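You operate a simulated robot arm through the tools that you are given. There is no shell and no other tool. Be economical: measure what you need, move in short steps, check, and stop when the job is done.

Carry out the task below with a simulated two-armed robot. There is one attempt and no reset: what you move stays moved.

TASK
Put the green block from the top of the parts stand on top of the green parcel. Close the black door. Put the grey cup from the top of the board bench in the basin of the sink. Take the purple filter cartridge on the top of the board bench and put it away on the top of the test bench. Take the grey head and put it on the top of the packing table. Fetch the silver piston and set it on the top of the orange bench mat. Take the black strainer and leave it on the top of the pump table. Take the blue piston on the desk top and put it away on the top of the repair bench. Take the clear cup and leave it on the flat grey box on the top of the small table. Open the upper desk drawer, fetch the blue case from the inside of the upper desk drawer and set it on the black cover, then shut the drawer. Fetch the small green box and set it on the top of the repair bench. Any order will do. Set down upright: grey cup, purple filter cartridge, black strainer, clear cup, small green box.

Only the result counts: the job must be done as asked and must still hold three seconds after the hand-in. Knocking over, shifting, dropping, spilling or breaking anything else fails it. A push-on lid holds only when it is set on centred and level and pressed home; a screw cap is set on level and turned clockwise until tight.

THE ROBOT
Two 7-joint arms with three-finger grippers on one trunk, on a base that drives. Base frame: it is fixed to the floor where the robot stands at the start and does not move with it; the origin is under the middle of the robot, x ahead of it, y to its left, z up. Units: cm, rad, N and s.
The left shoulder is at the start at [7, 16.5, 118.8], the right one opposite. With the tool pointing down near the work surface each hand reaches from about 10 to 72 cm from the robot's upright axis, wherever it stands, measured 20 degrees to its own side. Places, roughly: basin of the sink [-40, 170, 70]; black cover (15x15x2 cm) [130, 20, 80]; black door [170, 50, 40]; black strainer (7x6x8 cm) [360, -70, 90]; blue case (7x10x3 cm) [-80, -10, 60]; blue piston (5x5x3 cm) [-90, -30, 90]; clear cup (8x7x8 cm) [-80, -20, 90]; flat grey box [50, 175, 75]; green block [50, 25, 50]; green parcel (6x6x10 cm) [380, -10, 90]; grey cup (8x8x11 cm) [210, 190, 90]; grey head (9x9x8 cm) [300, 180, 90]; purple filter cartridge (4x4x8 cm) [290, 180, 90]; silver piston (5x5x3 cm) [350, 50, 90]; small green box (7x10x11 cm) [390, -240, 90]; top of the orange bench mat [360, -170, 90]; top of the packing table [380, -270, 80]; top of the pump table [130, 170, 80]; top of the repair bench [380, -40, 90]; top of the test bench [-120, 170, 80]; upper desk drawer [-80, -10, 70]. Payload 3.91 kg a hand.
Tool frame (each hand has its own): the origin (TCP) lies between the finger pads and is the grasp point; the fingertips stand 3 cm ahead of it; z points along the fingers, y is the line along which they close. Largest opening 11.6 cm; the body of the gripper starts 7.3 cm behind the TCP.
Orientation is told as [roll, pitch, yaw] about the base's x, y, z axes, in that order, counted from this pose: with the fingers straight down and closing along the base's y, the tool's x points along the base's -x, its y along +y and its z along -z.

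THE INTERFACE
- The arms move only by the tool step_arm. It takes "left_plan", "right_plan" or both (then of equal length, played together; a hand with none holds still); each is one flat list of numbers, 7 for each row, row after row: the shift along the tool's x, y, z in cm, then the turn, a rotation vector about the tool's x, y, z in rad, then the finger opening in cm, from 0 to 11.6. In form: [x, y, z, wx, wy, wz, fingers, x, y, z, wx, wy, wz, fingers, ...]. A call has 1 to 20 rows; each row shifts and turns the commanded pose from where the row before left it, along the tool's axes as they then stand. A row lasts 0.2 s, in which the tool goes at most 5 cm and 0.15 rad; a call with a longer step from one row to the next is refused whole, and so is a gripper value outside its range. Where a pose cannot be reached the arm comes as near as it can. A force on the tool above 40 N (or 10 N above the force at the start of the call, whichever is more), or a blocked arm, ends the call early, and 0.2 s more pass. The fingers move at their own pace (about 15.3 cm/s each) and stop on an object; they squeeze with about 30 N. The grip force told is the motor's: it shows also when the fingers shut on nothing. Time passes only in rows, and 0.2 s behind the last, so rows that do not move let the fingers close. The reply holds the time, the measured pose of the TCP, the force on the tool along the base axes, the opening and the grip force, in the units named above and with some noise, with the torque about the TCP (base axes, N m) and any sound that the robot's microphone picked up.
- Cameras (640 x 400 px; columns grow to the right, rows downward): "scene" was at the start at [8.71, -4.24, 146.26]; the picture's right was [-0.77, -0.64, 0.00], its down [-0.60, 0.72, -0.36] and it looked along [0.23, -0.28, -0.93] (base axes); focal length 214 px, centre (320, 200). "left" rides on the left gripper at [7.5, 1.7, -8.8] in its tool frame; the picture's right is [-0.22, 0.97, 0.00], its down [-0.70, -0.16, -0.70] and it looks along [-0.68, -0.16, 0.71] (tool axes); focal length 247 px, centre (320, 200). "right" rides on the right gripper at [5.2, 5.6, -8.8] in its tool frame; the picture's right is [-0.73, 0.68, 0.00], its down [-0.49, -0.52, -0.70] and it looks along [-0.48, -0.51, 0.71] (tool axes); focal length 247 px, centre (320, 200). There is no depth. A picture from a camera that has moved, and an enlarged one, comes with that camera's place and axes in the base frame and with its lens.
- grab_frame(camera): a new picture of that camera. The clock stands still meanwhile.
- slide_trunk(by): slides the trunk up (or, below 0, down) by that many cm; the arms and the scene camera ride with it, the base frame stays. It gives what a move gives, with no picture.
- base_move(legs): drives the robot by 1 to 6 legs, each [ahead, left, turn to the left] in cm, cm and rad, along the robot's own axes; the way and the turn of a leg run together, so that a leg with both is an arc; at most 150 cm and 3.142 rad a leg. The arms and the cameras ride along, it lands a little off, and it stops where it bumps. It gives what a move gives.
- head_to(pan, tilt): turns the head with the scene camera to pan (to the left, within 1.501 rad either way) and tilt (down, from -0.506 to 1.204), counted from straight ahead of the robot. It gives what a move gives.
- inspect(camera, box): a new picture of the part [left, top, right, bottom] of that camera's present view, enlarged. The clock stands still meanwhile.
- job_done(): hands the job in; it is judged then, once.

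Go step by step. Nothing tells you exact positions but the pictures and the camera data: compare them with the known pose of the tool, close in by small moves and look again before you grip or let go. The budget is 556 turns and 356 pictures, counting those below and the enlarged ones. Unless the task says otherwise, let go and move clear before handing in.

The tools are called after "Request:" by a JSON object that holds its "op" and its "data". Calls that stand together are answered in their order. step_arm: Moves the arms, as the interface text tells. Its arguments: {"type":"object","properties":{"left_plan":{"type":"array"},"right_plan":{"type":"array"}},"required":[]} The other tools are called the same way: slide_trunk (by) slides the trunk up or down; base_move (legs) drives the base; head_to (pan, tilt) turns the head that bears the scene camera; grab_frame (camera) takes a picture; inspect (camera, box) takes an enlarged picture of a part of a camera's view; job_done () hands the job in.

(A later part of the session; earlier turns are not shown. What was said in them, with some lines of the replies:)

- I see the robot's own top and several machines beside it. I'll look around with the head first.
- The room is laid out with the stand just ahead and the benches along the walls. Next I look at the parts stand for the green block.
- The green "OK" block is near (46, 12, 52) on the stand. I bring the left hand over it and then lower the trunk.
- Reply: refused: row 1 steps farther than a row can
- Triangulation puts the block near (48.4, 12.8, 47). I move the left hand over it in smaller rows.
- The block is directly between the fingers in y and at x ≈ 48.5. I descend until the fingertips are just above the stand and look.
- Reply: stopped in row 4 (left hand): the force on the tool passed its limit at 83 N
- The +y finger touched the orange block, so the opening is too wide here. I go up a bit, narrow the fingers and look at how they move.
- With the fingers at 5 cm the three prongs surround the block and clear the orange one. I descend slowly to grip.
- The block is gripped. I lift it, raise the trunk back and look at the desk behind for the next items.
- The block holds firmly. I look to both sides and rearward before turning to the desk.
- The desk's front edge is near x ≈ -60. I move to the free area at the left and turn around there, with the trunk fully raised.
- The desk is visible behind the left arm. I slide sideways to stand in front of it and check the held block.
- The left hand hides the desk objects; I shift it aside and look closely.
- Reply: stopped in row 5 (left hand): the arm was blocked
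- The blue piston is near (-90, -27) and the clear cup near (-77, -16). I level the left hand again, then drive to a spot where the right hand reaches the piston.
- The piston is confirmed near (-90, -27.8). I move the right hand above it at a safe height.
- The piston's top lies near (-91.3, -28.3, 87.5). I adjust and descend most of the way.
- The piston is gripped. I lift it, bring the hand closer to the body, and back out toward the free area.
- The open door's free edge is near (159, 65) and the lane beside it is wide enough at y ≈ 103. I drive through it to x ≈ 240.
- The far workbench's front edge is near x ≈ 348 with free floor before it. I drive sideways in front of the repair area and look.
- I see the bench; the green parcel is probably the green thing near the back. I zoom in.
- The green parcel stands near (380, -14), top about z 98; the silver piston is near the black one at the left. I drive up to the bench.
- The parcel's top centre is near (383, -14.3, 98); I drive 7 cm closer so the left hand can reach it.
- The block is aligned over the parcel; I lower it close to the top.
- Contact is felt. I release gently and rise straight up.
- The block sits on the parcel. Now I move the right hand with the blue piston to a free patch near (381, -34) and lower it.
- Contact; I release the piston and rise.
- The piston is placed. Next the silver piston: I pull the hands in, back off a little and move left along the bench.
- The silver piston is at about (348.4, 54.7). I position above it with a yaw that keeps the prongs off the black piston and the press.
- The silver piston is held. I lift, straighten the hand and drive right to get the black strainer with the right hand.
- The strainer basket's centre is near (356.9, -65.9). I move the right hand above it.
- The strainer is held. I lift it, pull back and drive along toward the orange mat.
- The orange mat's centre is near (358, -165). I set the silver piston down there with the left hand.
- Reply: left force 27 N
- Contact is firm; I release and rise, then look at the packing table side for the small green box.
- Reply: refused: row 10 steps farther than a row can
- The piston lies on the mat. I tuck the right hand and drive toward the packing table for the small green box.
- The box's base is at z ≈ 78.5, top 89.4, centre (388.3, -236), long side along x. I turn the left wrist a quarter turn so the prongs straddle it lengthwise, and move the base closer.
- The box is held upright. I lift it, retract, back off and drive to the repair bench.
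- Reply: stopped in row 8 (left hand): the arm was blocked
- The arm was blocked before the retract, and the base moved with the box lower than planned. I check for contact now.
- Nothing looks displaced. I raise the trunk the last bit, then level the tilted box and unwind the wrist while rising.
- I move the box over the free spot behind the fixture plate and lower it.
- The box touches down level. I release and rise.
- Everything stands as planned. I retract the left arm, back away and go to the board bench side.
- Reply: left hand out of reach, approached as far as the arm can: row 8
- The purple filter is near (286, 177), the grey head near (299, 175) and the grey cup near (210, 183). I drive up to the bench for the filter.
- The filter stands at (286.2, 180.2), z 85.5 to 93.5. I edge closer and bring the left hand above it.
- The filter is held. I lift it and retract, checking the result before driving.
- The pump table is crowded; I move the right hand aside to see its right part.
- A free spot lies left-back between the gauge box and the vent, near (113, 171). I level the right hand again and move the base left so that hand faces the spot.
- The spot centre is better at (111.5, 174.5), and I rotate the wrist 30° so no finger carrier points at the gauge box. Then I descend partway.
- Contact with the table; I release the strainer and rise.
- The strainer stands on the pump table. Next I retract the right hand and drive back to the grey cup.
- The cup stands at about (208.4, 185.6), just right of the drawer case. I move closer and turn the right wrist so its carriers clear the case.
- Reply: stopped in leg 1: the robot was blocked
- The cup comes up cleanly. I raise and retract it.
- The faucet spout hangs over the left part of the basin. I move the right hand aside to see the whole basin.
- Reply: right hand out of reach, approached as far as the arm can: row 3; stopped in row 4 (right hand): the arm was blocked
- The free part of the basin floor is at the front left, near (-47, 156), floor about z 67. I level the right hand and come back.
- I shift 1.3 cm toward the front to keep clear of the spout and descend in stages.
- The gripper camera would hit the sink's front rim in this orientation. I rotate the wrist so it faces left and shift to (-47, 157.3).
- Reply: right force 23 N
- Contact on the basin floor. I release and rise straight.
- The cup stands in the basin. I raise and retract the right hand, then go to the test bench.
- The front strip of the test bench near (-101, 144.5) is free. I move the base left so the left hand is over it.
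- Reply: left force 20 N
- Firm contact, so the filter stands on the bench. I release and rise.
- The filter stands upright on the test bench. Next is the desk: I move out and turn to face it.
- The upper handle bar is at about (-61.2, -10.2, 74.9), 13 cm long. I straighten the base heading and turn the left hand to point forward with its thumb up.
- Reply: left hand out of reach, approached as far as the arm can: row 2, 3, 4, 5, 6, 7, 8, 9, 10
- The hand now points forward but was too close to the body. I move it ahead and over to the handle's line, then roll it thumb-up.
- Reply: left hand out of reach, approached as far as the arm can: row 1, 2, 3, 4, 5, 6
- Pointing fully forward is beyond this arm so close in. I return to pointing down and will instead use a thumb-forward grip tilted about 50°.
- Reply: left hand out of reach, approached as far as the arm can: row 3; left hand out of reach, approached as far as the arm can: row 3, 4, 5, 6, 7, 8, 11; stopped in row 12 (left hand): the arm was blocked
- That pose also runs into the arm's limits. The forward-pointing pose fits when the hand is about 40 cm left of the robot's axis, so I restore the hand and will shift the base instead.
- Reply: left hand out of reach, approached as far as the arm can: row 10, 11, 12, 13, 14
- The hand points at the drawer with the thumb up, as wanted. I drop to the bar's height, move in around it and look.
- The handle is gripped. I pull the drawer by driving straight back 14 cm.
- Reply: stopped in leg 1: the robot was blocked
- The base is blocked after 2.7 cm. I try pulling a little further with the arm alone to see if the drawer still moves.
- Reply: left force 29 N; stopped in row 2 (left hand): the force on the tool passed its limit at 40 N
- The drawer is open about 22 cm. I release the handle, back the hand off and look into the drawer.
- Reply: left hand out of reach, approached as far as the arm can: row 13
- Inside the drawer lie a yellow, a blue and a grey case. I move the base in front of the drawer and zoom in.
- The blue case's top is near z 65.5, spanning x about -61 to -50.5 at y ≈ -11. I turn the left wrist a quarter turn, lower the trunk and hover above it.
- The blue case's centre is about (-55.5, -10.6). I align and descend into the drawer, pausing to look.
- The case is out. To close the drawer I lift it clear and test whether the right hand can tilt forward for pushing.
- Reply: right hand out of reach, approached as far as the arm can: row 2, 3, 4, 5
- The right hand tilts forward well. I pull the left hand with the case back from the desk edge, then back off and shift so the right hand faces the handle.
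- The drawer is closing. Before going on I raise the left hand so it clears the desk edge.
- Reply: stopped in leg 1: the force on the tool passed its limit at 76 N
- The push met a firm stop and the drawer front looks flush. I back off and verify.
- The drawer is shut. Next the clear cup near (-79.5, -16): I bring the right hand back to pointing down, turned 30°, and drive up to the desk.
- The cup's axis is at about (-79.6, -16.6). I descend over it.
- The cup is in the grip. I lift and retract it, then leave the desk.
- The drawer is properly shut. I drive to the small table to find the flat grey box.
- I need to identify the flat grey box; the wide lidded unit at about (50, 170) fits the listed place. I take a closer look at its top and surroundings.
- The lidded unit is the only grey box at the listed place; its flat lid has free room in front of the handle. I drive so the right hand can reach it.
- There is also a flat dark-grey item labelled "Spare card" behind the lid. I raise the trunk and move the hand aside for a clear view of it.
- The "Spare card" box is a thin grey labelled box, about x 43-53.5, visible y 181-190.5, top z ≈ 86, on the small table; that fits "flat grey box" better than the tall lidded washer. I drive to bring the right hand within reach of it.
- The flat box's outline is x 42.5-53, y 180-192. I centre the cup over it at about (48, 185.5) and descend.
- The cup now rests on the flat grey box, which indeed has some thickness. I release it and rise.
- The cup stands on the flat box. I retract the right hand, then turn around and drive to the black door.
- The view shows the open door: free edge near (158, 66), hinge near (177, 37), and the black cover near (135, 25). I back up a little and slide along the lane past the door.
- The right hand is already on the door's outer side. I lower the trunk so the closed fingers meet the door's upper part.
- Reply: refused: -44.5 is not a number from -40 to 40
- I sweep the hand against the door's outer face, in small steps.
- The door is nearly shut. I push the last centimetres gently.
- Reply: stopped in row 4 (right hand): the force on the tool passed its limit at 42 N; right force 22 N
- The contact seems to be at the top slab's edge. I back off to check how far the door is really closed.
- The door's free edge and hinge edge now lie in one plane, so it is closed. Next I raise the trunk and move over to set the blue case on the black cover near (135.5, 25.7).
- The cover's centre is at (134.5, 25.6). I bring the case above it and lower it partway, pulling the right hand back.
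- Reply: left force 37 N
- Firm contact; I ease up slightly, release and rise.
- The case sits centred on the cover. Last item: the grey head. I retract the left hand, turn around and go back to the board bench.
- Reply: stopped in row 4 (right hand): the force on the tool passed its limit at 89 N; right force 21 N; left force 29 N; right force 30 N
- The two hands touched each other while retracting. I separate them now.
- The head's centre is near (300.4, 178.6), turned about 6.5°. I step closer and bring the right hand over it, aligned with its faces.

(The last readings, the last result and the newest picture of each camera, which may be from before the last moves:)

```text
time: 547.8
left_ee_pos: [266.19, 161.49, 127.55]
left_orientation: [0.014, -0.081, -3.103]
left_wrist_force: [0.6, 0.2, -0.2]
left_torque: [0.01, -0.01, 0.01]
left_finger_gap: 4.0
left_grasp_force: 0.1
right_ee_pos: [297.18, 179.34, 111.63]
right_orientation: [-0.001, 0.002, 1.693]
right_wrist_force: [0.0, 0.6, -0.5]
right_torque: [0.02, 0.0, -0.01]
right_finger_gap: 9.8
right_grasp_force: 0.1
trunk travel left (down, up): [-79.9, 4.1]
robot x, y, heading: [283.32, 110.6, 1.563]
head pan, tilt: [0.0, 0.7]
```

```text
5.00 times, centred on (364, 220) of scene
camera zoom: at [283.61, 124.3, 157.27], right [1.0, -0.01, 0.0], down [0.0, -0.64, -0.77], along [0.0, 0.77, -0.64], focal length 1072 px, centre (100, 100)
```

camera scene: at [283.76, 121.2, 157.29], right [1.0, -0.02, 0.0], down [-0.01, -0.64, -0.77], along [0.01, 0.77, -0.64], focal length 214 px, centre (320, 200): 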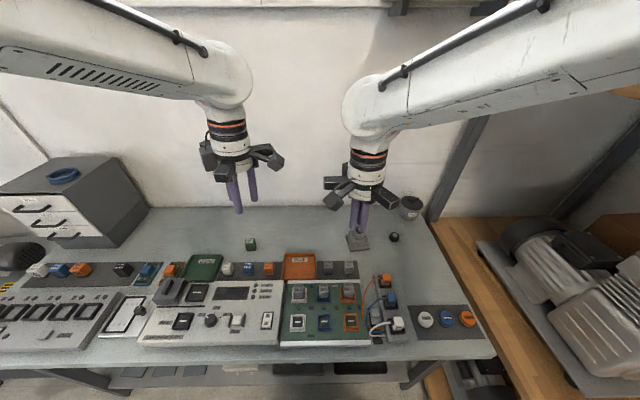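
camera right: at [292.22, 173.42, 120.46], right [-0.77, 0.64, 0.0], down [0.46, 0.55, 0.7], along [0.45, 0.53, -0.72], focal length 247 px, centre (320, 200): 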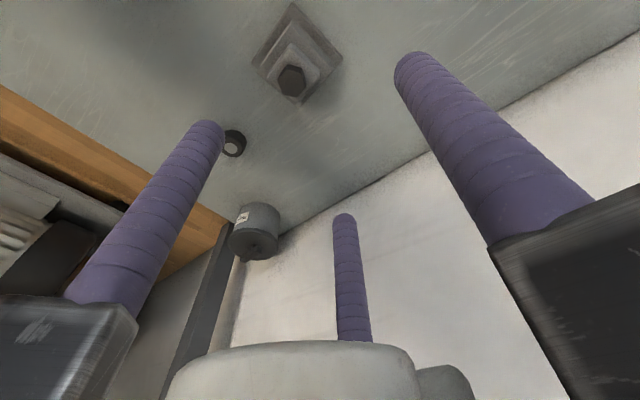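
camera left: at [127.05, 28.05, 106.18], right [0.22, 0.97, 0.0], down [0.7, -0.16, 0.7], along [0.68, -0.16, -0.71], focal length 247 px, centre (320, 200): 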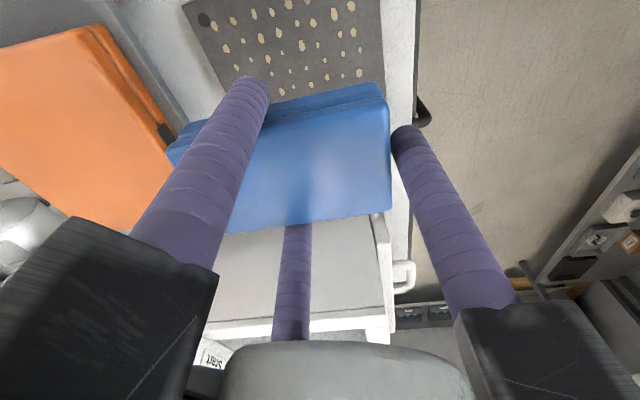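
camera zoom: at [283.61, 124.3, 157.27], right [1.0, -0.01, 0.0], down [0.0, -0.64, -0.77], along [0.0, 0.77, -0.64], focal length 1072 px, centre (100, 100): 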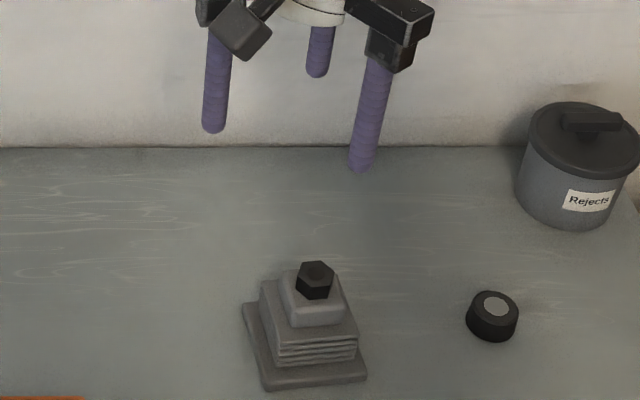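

Request:
{"op": "step_arm", "data": {"right_plan": [1.25, -3.57, 0, 0, 0, 0, 9.8, 0, 0, 4, 0, 0, 0, 9.8, 0, 0, 4, 0, 0, 0, 9.8, 0, 0, 3, 0, 0, 0, 9.8, 0, 0, 0, 0, 0, 0, 9.8]}}

Request:
{"op": "grab_frame", "data": {"camera": "right"}}

Request:
{"op": "inspect", "data": {"camera": "scene", "box": [300, 190, 428, 270]}}

```text
time: 549.0
left_ee_pos: [266.06, 161.43, 127.52]
left_orientation: [0.015, -0.082, -3.104]
left_wrist_force: [-0.7, 0.4, 0.0]
left_torque: [-0.03, 0.0, 0.03]
left_finger_gap: 4.01
left_grasp_force: 0.1
right_ee_pos: [300.74, 178.48, 100.61]
right_orientation: [0.002, 0.004, 1.693]
right_wrist_force: [-0.1, 0.5, -0.3]
right_torque: [-0.03, 0.04, -0.01]
right_finger_gap: 9.79
right_grasp_force: 0.0
trunk travel left (down, up): [-79.9, 4.1]
robot x, y, heading: [283.7, 110.59, 1.569]
head pan, tilt: [0.0, 0.7]
```

```text
74 pictures are left
camera right: at [295.85, 172.51, 109.46], right [-0.77, 0.64, 0.0], down [0.46, 0.55, 0.7], along [0.45, 0.53, -0.72], focal length 247 px, centre (320, 200)
```

right: 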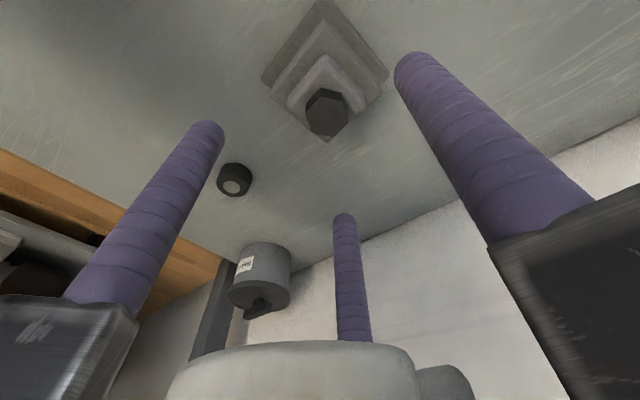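

```text
5.00 times, centred on (364, 230) of scene
camera zoom: at [283.58, 124.36, 157.26], right [1.0, -0.01, 0.0], down [0.0, -0.64, -0.76], along [0.0, 0.76, -0.64], focal length 1072 px, centre (100, 50)
```

zoom: 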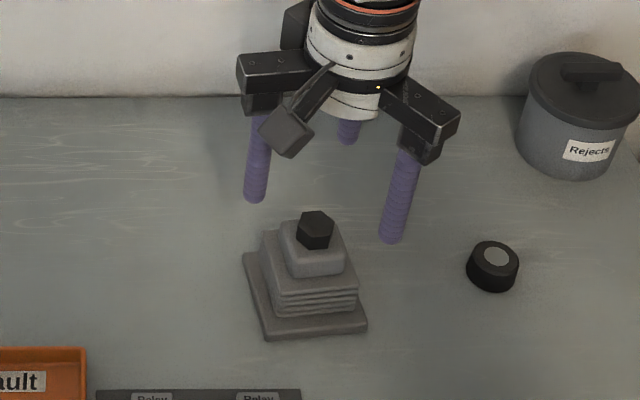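

Request:
{"op": "step_arm", "data": {"right_plan": [0, -0.15, 3, 0, 0, 0, 10.8, 0, 0, 3, 0, 0, 0, 10.8, 0, 0, 2, 0, 0, 0, 10.8, 0, 0, 1.5, 0, 0, 0, 10.8, 0, 0, 0, 0, 0, 0, 10.8]}}

Request:
{"op": "grab_frame", "data": {"camera": "right"}}

Request:
{"op": "inspect", "data": {"camera": "scene", "box": [316, 200, 412, 260]}}

```text
time: 550.1
left_ee_pos: [266.09, 161.49, 127.45]
left_orientation: [0.013, -0.08, -3.103]
left_wrist_force: [0.4, 0.9, -0.2]
left_torque: [-0.03, -0.02, -0.01]
left_finger_gap: 3.98
left_grasp_force: 0.1
right_ee_pos: [301.22, 178.45, 91.16]
right_orientation: [0.001, 0.005, 1.694]
right_wrist_force: [-0.5, -0.7, -0.1]
right_torque: [0.02, 0.02, 0.02]
right_finger_gap: 10.81
right_grasp_force: 0.1
trunk travel left (down, up): [-79.9, 4.1]
robot x, y, heading: [283.47, 110.75, 1.569]
head pan, tilt: [0.0, 0.7]
```

```text
72 pictures are left
camera right: at [296.16, 172.55, 99.95], right [-0.77, 0.64, 0.0], down [0.46, 0.55, 0.7], along [0.45, 0.53, -0.72], focal length 247 px, centre (320, 200)
```

right: 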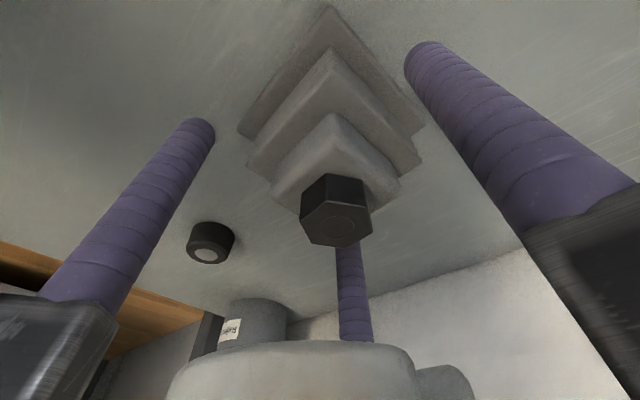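

```text
6.67 times, centred on (364, 230) of scene
camera zoom: at [283.6, 124.38, 157.26], right [1.0, -0.01, 0.0], down [0.0, -0.64, -0.76], along [0.0, 0.76, -0.64], focal length 1430 px, centre (27, 0)
```

zoom: 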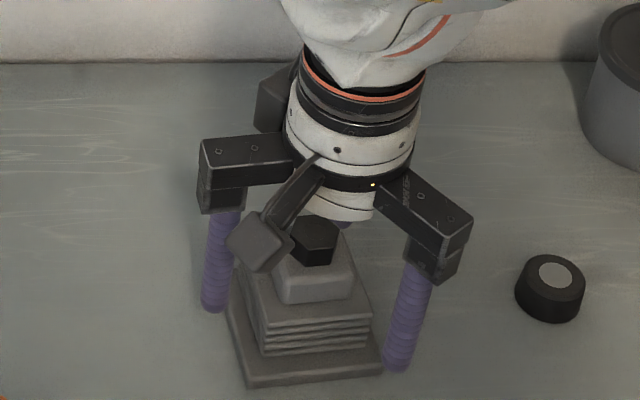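

Request:
{"op": "step_arm", "data": {"right_plan": [0, 0, 0.4, 0, 0, 0, 10.5, 0, 0, 0, 0, 0, 0, 9, 0, 0, 0, 0, 0, 0, 7.5, 0, 0, 0, 0, 0, 0, 6, 0, 0, 0, 0, 0, 0, 4, 0, 0, 0, 0, 0, 0, 4]}}

Request:
{"op": "grab_frame", "data": {"camera": "right"}}

```text
time: 551.5
left_ee_pos: [266.09, 161.5, 127.54]
left_orientation: [0.014, -0.083, -3.102]
left_wrist_force: [-0.5, 0.8, -0.1]
left_torque: [0.04, 0.0, 0.02]
left_finger_gap: 4.02
left_grasp_force: 0.1
right_ee_pos: [301.06, 178.48, 90.77]
right_orientation: [0.003, 0.004, 1.692]
right_wrist_force: [0.3, 3.6, 1.3]
right_torque: [0.28, 0.03, 0.03]
right_finger_gap: 7.61
right_grasp_force: 30.1
trunk travel left (down, up): [-79.9, 4.1]
robot x, y, heading: [283.4, 110.59, 1.567]
head pan, tilt: [0.0, 0.7]
```

```text
70 pictures are left
camera right: at [296.13, 172.56, 99.61], right [-0.77, 0.64, 0.0], down [0.46, 0.55, 0.7], along [0.45, 0.53, -0.72], focal length 247 px, centre (320, 200)
```

right: 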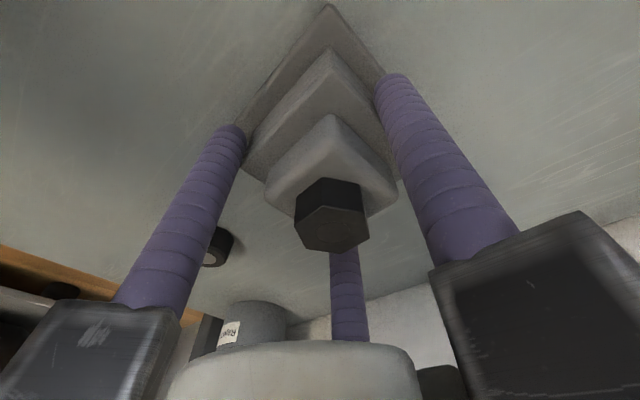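

Gripped on the ribbed block. I lift a little to test the hold.

Request:
{"op": "step_arm", "data": {"right_plan": [0, 0, -0.7, 0, 0, 0, 4, 0, 0, -1.5, 0, 0, 0, 4, 0, 0, -2, 0, 0, 0, 4, 0, 0, 0, 0, 0, 0, 4]}}

Request:
{"op": "inspect", "data": {"camera": "scene", "box": [316, 200, 412, 260]}}

```text
time: 552.5
left_ee_pos: [266.1, 161.54, 127.45]
left_orientation: [0.016, -0.085, -3.103]
left_wrist_force: [0.2, 0.8, 0.1]
left_torque: [0.02, -0.03, -0.01]
left_finger_gap: 4.01
left_grasp_force: 0.0
right_ee_pos: [301.17, 178.63, 94.95]
right_orientation: [0.001, 0.005, 1.694]
right_wrist_force: [0.5, 0.0, -6.0]
right_torque: [-0.01, -0.02, 0.01]
right_finger_gap: 7.6
right_grasp_force: 29.8
trunk travel left (down, up): [-79.9, 4.1]
robot x, y, heading: [283.72, 110.86, 1.563]
head pan, tilt: [0.0, 0.7]
```

```text
6.67 times, centred on (364, 230) of scene
camera zoom: at [283.65, 124.55, 157.24], right [1.0, -0.01, 0.0], down [0.0, -0.65, -0.76], along [0.0, 0.76, -0.65], focal length 1430 px, centre (27, 0)
```

zoom: 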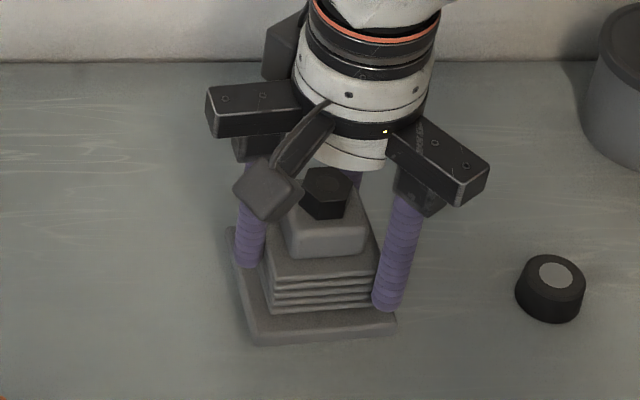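

Request:
{"op": "step_arm", "data": {"right_plan": [0, 0, -4, 0, 0, 0, 4, 0, 0, -4, 0, 0, 0, 4, 0, 0, -4, 0, 0, 0, 4, 0, 0, -4, 0, 0, 0, 4, 0, 0, -4, 0, 0, 0, 4, 0, 0, -4, 0, 0, 0, 4, 3.83, 1, 0, 0, 0, 0, 4, 3.83, 1, 0, 0, 0, 0, 4, 3.83, 1, 0, 0, 0, 0, 4, 3.83, 1, 0, 0, 0, 0, 4, 3.83, 1, 0, 0, 0, 0, 4, 3.83, 1, 0, 0, 0, 0, 4, 3.83, 1, 0, 0, 0, 0, 4]}}

Request:
{"op": "grab_frame", "data": {"camera": "scene"}}

```text
time: 555.4
left_ee_pos: [266.46, 161.38, 127.5]
left_orientation: [0.011, -0.087, -3.102]
left_wrist_force: [0.3, 0.3, 0.5]
left_torque: [0.0, 0.05, -0.02]
left_finger_gap: 4.01
left_grasp_force: 0.0
right_ee_pos: [297.57, 150.99, 119.11]
right_orientation: [0.004, -0.001, 1.693]
right_wrist_force: [0.9, -0.8, -6.0]
right_torque: [0.01, -0.02, 0.0]
right_finger_gap: 7.61
right_grasp_force: 30.0
trunk travel left (down, up): [-79.9, 4.1]
robot x, y, heading: [283.65, 110.73, 1.569]
head pan, tilt: [0.0, 0.7]
```

```text
68 pictures are left
camera scene: at [283.91, 124.25, 157.28], right [1.0, -0.01, 0.0], down [0.0, -0.64, -0.77], along [0.0, 0.77, -0.64], focal length 214 px, centre (320, 200)
```

scene: 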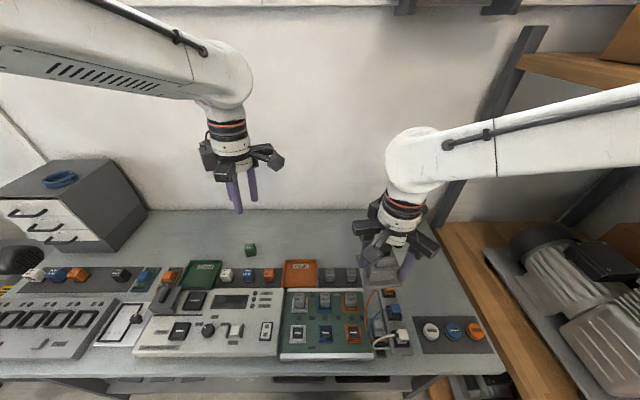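

Request:
{"op": "slide_trunk", "data": {"by": 4}}

Request:
{"op": "base_move", "data": {"legs": [[-33, 0, 0], [0, 26, 0], [0, 0, -1.57], [0, -98, 0]]}}

```text
time: 556.2
left_ee_pos: [266.13, 161.56, 131.51]
left_orientation: [0.014, -0.084, -3.101]
left_wrist_force: [0.7, 1.1, -0.4]
left_torque: [-0.01, -0.01, -0.02]
left_finger_gap: 3.99
left_grasp_force: 0.1
right_ee_pos: [297.39, 151.28, 123.19]
right_orientation: [0.002, 0.003, 1.693]
right_wrist_force: [-0.1, 0.7, -7.6]
right_torque: [-0.05, -0.05, 0.0]
right_finger_gap: 7.58
right_grasp_force: 29.7
trunk travel left (down, up): [-83.9, 0.1]
robot x, y, heading: [283.6, 110.93, 1.566]
head pan, tilt: [0.0, 0.7]
```

```text
time: 568.4
left_ee_pos: [307.15, -2.58, 131.43]
left_orientation: [0.015, -0.081, 1.604]
left_wrist_force: [-0.4, 0.5, 0.3]
left_torque: [-0.02, 0.03, -0.01]
left_finger_gap: 3.97
left_grasp_force: 0.0
right_ee_pos: [296.74, -33.93, 123.12]
right_orientation: [0.0, 0.004, 0.116]
right_wrist_force: [0.0, 0.7, -6.3]
right_torque: [-0.03, 0.03, 0.01]
right_finger_gap: 7.58
right_grasp_force: 30.2
trunk travel left (down, up): [-83.9, 0.1]
robot x, y, heading: [256.38, -19.62, -0.013]
head pan, tilt: [0.0, 0.7]
```

Request:
{"op": "base_move", "data": {"legs": [[42, 0, 0.013], [0, -100, 0], [0, -101, 0]]}}

Request:
{"op": "head_to", "data": {"pan": 0, "tilt": 0.7}}

Request:
{"op": "grab_frame", "data": {"camera": "scene"}}

```text
time: 580.6
left_ee_pos: [352.0, -202.25, 131.51]
left_orientation: [0.014, -0.082, 1.637]
left_wrist_force: [-0.4, 0.1, -0.5]
left_torque: [0.03, 0.0, -0.01]
left_finger_gap: 4.0
left_grasp_force: 0.1
right_ee_pos: [342.43, -233.54, 123.13]
right_orientation: [0.0, 0.004, 0.148]
right_wrist_force: [-0.6, 0.0, -6.7]
right_torque: [-0.05, 0.02, -0.02]
right_finger_gap: 7.58
right_grasp_force: 29.8
trunk travel left (down, up): [-83.9, 0.1]
robot x, y, heading: [302.14, -220.73, 0.02]
head pan, tilt: [0.0, 0.7]
```

```text
time: 581.2
left_ee_pos: [352.08, -202.11, 131.48]
left_orientation: [0.015, -0.082, 1.637]
left_wrist_force: [-0.2, 0.6, -1.0]
left_torque: [0.0, 0.01, -0.01]
left_finger_gap: 3.99
left_grasp_force: 0.0
right_ee_pos: [342.53, -233.57, 123.1]
right_orientation: [0.003, 0.004, 0.148]
right_wrist_force: [-0.6, 0.6, -5.9]
right_torque: [-0.06, 0.05, 0.02]
right_finger_gap: 7.6
right_grasp_force: 30.2
trunk travel left (down, up): [-83.9, 0.1]
robot x, y, heading: [301.9, -220.84, 0.019]
head pan, tilt: [0.0, 0.7]
```

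```text
67 pictures are left
camera scene: at [315.35, -220.39, 161.25], right [0.02, -1.0, 0.0], down [-0.64, -0.01, -0.76], along [0.76, 0.02, -0.64], focal length 214 px, centre (320, 200)
```

scene: 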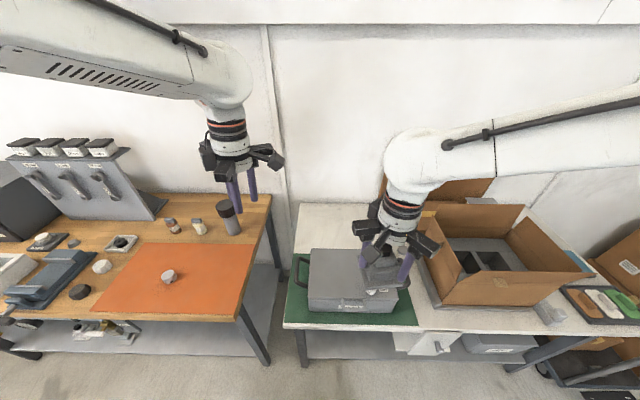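

The area behind the grey case on the packing table is free. I move in and bring the head over about (382, -232).

Request:
{"op": "base_move", "data": {"legs": [[14, 0, -0.02]]}}

Request:
{"op": "step_arm", "data": {"right_plan": [-4.07, -0.37, 0, 0, 0, 0, 4, -4.07, -0.37, 0, 0, 0, 0, 4, -4.07, -0.37, 0, 0, 0, 0, 4, -4.07, -0.37, 0, 0, 0, 0, 4, -4.07, -0.37, 0, 0, 0, 0, 4, -4.07, -0.37, 0, 0, 0, 0, 4, 0, 0, 4, 0, 0, 0, 4, 0, 0, 4, 0, 0, 0, 4, 0, 0, 4, 0, 0, 0, 4, 0, 0, 4, 0, 0, 0, 4, 0, 0, 0, 0, 0, 0, 4]}}

Request:
{"op": "grab_frame", "data": {"camera": "scene"}}

Request:
{"op": "grab_frame", "data": {"camera": "right"}}

```text
time: 582.5
left_ee_pos: [366.01, -202.96, 131.66]
left_orientation: [0.013, -0.085, 1.619]
left_wrist_force: [0.0, -0.6, 0.0]
left_torque: [0.02, -0.02, 0.0]
left_finger_gap: 3.98
left_grasp_force: 0.1
right_ee_pos: [355.94, -234.23, 123.37]
right_orientation: [0.0, 0.003, 0.132]
right_wrist_force: [-0.2, -1.1, -6.0]
right_torque: [-0.05, -0.06, 0.01]
right_finger_gap: 7.61
right_grasp_force: 30.4
trunk travel left (down, up): [-83.9, 0.1]
robot x, y, heading: [315.61, -220.92, 0.003]
head pan, tilt: [0.0, 0.7]
```

```text
time: 585.0
left_ee_pos: [366.19, -202.84, 131.49]
left_orientation: [0.014, -0.083, 1.619]
left_wrist_force: [-0.7, 0.6, -0.2]
left_torque: [0.0, 0.01, -0.02]
left_finger_gap: 4.02
left_grasp_force: 0.1
right_ee_pos: [380.4, -233.36, 106.78]
right_orientation: [0.0, 0.003, 0.134]
right_wrist_force: [0.3, 1.0, -6.0]
right_torque: [-0.07, 0.0, 0.04]
right_finger_gap: 7.56
right_grasp_force: 29.9
trunk travel left (down, up): [-83.9, 0.1]
robot x, y, heading: [315.66, -220.49, 0.004]
head pan, tilt: [0.0, 0.7]
```

```text
66 pictures are left
camera scene: at [329.25, -220.49, 161.26], right [0.0, -1.0, 0.0], down [-0.64, 0.0, -0.76], along [0.76, 0.0, -0.64], focal length 214 px, centre (320, 200)
```

scene: 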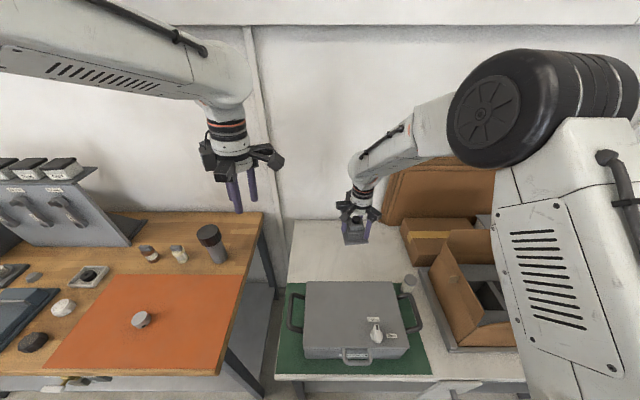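

```text
65 pictures are left
camera right: at [374.56, -228.5, 115.74], right [0.64, 0.77, 0.0], down [0.55, -0.46, 0.7], along [0.54, -0.45, -0.72], focal length 247 px, centre (320, 200)
```

right: 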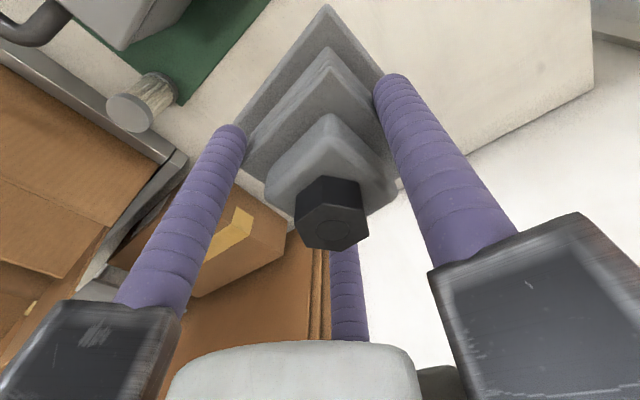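

Request:
{"op": "step_arm", "data": {"right_plan": [0, 4, 0, 0, 0, 0, 4, 0, 0, 4, 0, 0, 0, 4, 0, 0, 4, 0, 0, 0, 4, 0, 0, 4, 0, 0, 0, 4, 0, 0, 3, 0, 0, 0, 4, 0, 0, 0, 0, 0, 0, 4]}}

Request:
{"op": "inspect", "data": {"camera": "scene", "box": [280, 200, 408, 280]}}

```text
time: 586.4
left_ee_pos: [366.29, -202.93, 131.42]
left_orientation: [0.014, -0.084, 1.619]
left_wrist_force: [-0.1, -0.1, 0.8]
left_torque: [0.02, 0.02, -0.04]
left_finger_gap: 4.01
left_grasp_force: 0.1
right_ee_pos: [380.02, -229.18, 92.05]
right_orientation: [0.002, 0.003, 0.131]
right_wrist_force: [0.1, -0.3, -6.0]
right_torque: [-0.01, -0.01, 0.0]
right_finger_gap: 7.59
right_grasp_force: 30.3
trunk travel left (down, up): [-83.9, 0.1]
robot x, y, heading: [315.62, -220.47, 0.007]
head pan, tilt: [0.0, 0.7]
```

```text
5.00 times, centred on (344, 240) of scene
camera zoom: at [329.33, -220.55, 161.25], right [0.0, -1.0, 0.0], down [-0.64, 0.0, -0.76], along [0.76, 0.0, -0.64], focal length 1072 px, centre (200, 0)
```

zoom: 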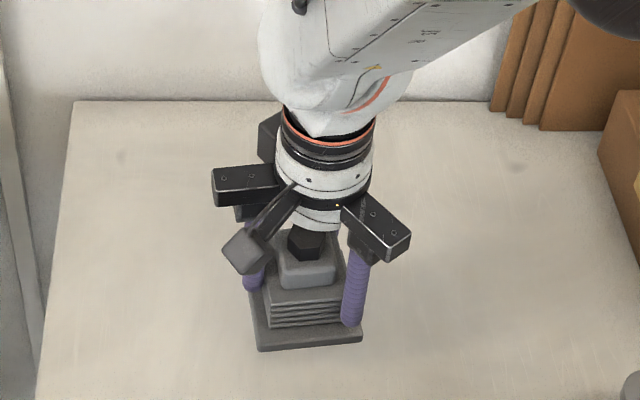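

Request:
{"op": "step_arm", "data": {"right_plan": [0, 0, 2, 0, 0, 0, 4, 0, 0, 1.5, 0, 0, 0, 4, 0, 0, 0.5, 0, 0, 0, 4, 0, 0, 0.4, 0, 0, 0, 4, 0, 0, 0, 0, 0, 0, 4]}}

```text
time: 587.5
left_ee_pos: [366.25, -202.98, 131.47]
left_orientation: [0.015, -0.084, 1.617]
left_wrist_force: [-0.4, -0.4, -0.5]
left_torque: [-0.02, 0.0, -0.01]
left_finger_gap: 4.02
left_grasp_force: 0.1
right_ee_pos: [380.06, -229.27, 87.63]
right_orientation: [0.003, 0.005, 0.131]
right_wrist_force: [0.3, 0.0, -6.5]
right_torque: [-0.05, 0.0, 0.03]
right_finger_gap: 7.59
right_grasp_force: 30.1
trunk travel left (down, up): [-83.9, 0.1]
robot x, y, heading: [315.64, -220.33, 0.006]
head pan, tilt: [0.0, 0.7]
```

Request:
{"op": "step_arm", "data": {"right_plan": [0, 0, 0.4, 0, 0, 0, 4, 0, 0, 0.4, 0, 0, 0, 4, 0, 0, 0.3, 0, 0, 0, 4, 0, 0, 0, 0, 0, 0, 4]}}

```text
time: 588.5
left_ee_pos: [366.28, -202.87, 131.41]
left_orientation: [0.014, -0.084, 1.619]
left_wrist_force: [-0.1, -0.2, -0.4]
left_torque: [0.0, -0.01, -0.02]
left_finger_gap: 4.0
left_grasp_force: 0.1
right_ee_pos: [379.89, -229.12, 86.54]
right_orientation: [0.002, 0.003, 0.132]
right_wrist_force: [0.2, 0.5, -6.1]
right_torque: [-0.02, 0.01, 0.0]
right_finger_gap: 7.57
right_grasp_force: 29.5
trunk travel left (down, up): [-83.9, 0.1]
robot x, y, heading: [315.66, -220.48, 0.002]
head pan, tilt: [0.0, 0.7]
```

Request:
{"op": "step_arm", "data": {"right_plan": [0, 0, 0.3, 0, 0, 0, 4, 0, 0, 0.3, 0, 0, 0, 4, 0, 0, 0.3, 0, 0, 0, 4, 0, 0, 0, 0, 0, 0, 4]}}

Request:
{"op": "inspect", "data": {"camera": "scene", "box": [300, 225, 396, 285]}}

```text
time: 589.5
left_ee_pos: [366.11, -202.91, 131.6]
left_orientation: [0.012, -0.085, 1.618]
left_wrist_force: [-0.3, 0.9, -0.3]
left_torque: [0.0, -0.01, 0.0]
left_finger_gap: 4.02
left_grasp_force: 0.1
right_ee_pos: [380.14, -229.3, 85.83]
right_orientation: [0.001, -0.003, 0.129]
right_wrist_force: [2.3, -1.7, 11.3]
right_torque: [0.64, 0.03, -0.02]
right_finger_gap: 7.55
right_grasp_force: 30.2
trunk travel left (down, up): [-83.9, 0.1]
robot x, y, heading: [315.59, -220.74, 0.005]
head pan, tilt: [0.0, 0.7]
```

```text
6.67 times, centred on (348, 255) of scene
camera zoom: at [329.16, -220.52, 161.29], right [0.0, -1.0, 0.0], down [-0.64, 0.0, -0.77], along [0.77, 0.0, -0.64], focal length 1430 px, centre (133, -167)
```

zoom: 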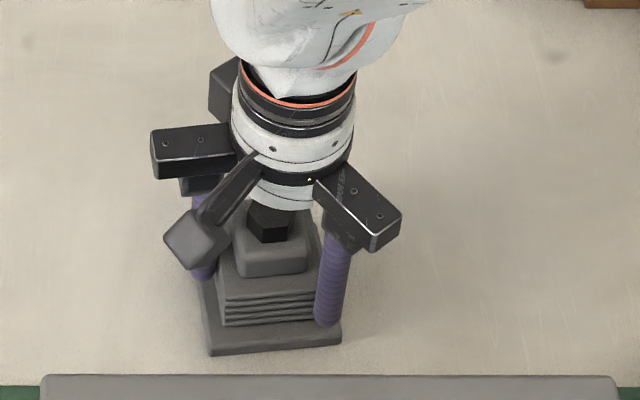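

Contact on the table. I release the head, rise and verify.

Request:
{"op": "step_arm", "data": {"right_plan": [0, 0, 0, 0, 0, 0, 8.5, 0, 0, 0, 0, 0, 0, 10, 0, 0, 0, 0, 0, 0, 11, 0, 0, -2, 0, 0, 0, 11, 0, 0, -4, 0, 0, 0, 11, 0, 0, -4, 0, 0, 0, 11, 0, 0, -4, 0, 0, 0, 11, 0, 0, -4, 0, 0, 0, 11, 0, 0, -4, 0, 0, 0, 11, 0, 0, -4, 0, 0, 0, 11, 0, 0, -4, 0, 0, 0, 11, 4, 0, 0, 0, 0, 0, 11, 4, 0, 0, 0, 0, 0, 11, 4, 0, 0, 0, 0, 0, 11, 4, 0, 0, 0, 0, 0, 11]}}

Request:
{"op": "grab_frame", "data": {"camera": "scene"}}

Request:
{"op": "inspect", "data": {"camera": "scene", "box": [270, 200, 398, 280]}}

```text
time: 592.8
left_ee_pos: [365.94, -202.93, 131.58]
left_orientation: [0.011, -0.083, 1.618]
left_wrist_force: [0.2, 0.1, 1.0]
left_torque: [-0.01, 0.01, 0.03]
left_finger_gap: 3.99
left_grasp_force: 0.0
right_ee_pos: [364.11, -231.38, 115.77]
right_orientation: [-0.001, 0.001, 0.132]
right_wrist_force: [-0.5, 0.1, -0.3]
right_torque: [0.0, -0.05, -0.01]
right_finger_gap: 10.99
right_grasp_force: 0.1
trunk travel left (down, up): [-83.9, 0.1]
robot x, y, heading: [316.15, -220.71, 0.007]
head pan, tilt: [0.0, 0.7]
```

```text
62 pictures are left
camera scene: at [328.97, -220.54, 161.29], right [0.0, -1.0, 0.0], down [-0.64, 0.0, -0.77], along [0.77, 0.0, -0.64], focal length 214 px, centre (320, 200)
```

scene: 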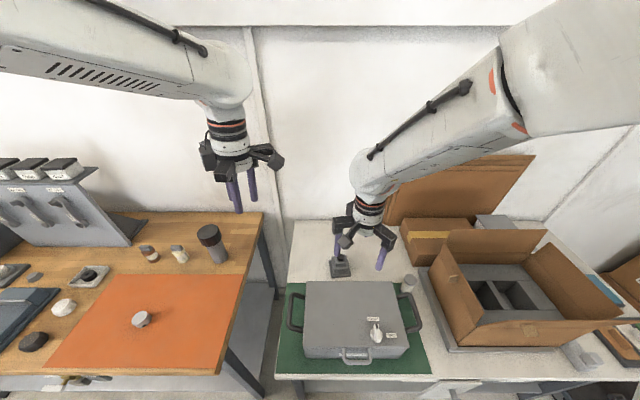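

```text
5.00 times, centred on (334, 240) of scene
camera zoom: at [328.97, -220.54, 161.29], right [0.0, -1.0, 0.0], down [-0.64, 0.0, -0.77], along [0.77, 0.0, -0.64], focal length 1072 px, centre (250, 0)
```

zoom: 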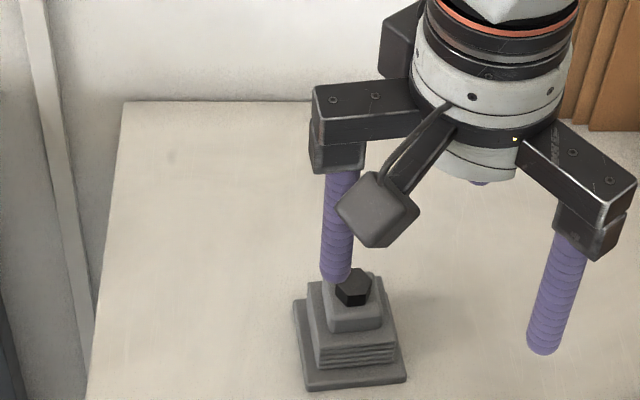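

The grey head stands on the packing table and every other item was checked in place, with both hands clear. I hand the job in.

Request:
{"op": "job_done", "data": {}}

```text
The job is handed in.
```

I've done all eleven tasks and handed the job in. There are three points to note:

- **Clear cup:** I took the "flat grey box" to be the thin box labelled "Spare card", because the lidded unit on the small table is too tall to be called flat. If the lidded unit was meant, the cup is in the wrong place.
- **Base contact:** The base bumped something twice, at the board bench and behind the robot while I was opening the drawer, probably the parts stand. I didn't measure either for shift, but nothing on the board bench or the stand looked disturbed in the pictures.
- **Black door:** The last push met resistance, which may have been the edge of the top slab. From the pictures the door is flush to within about half a centimetre.
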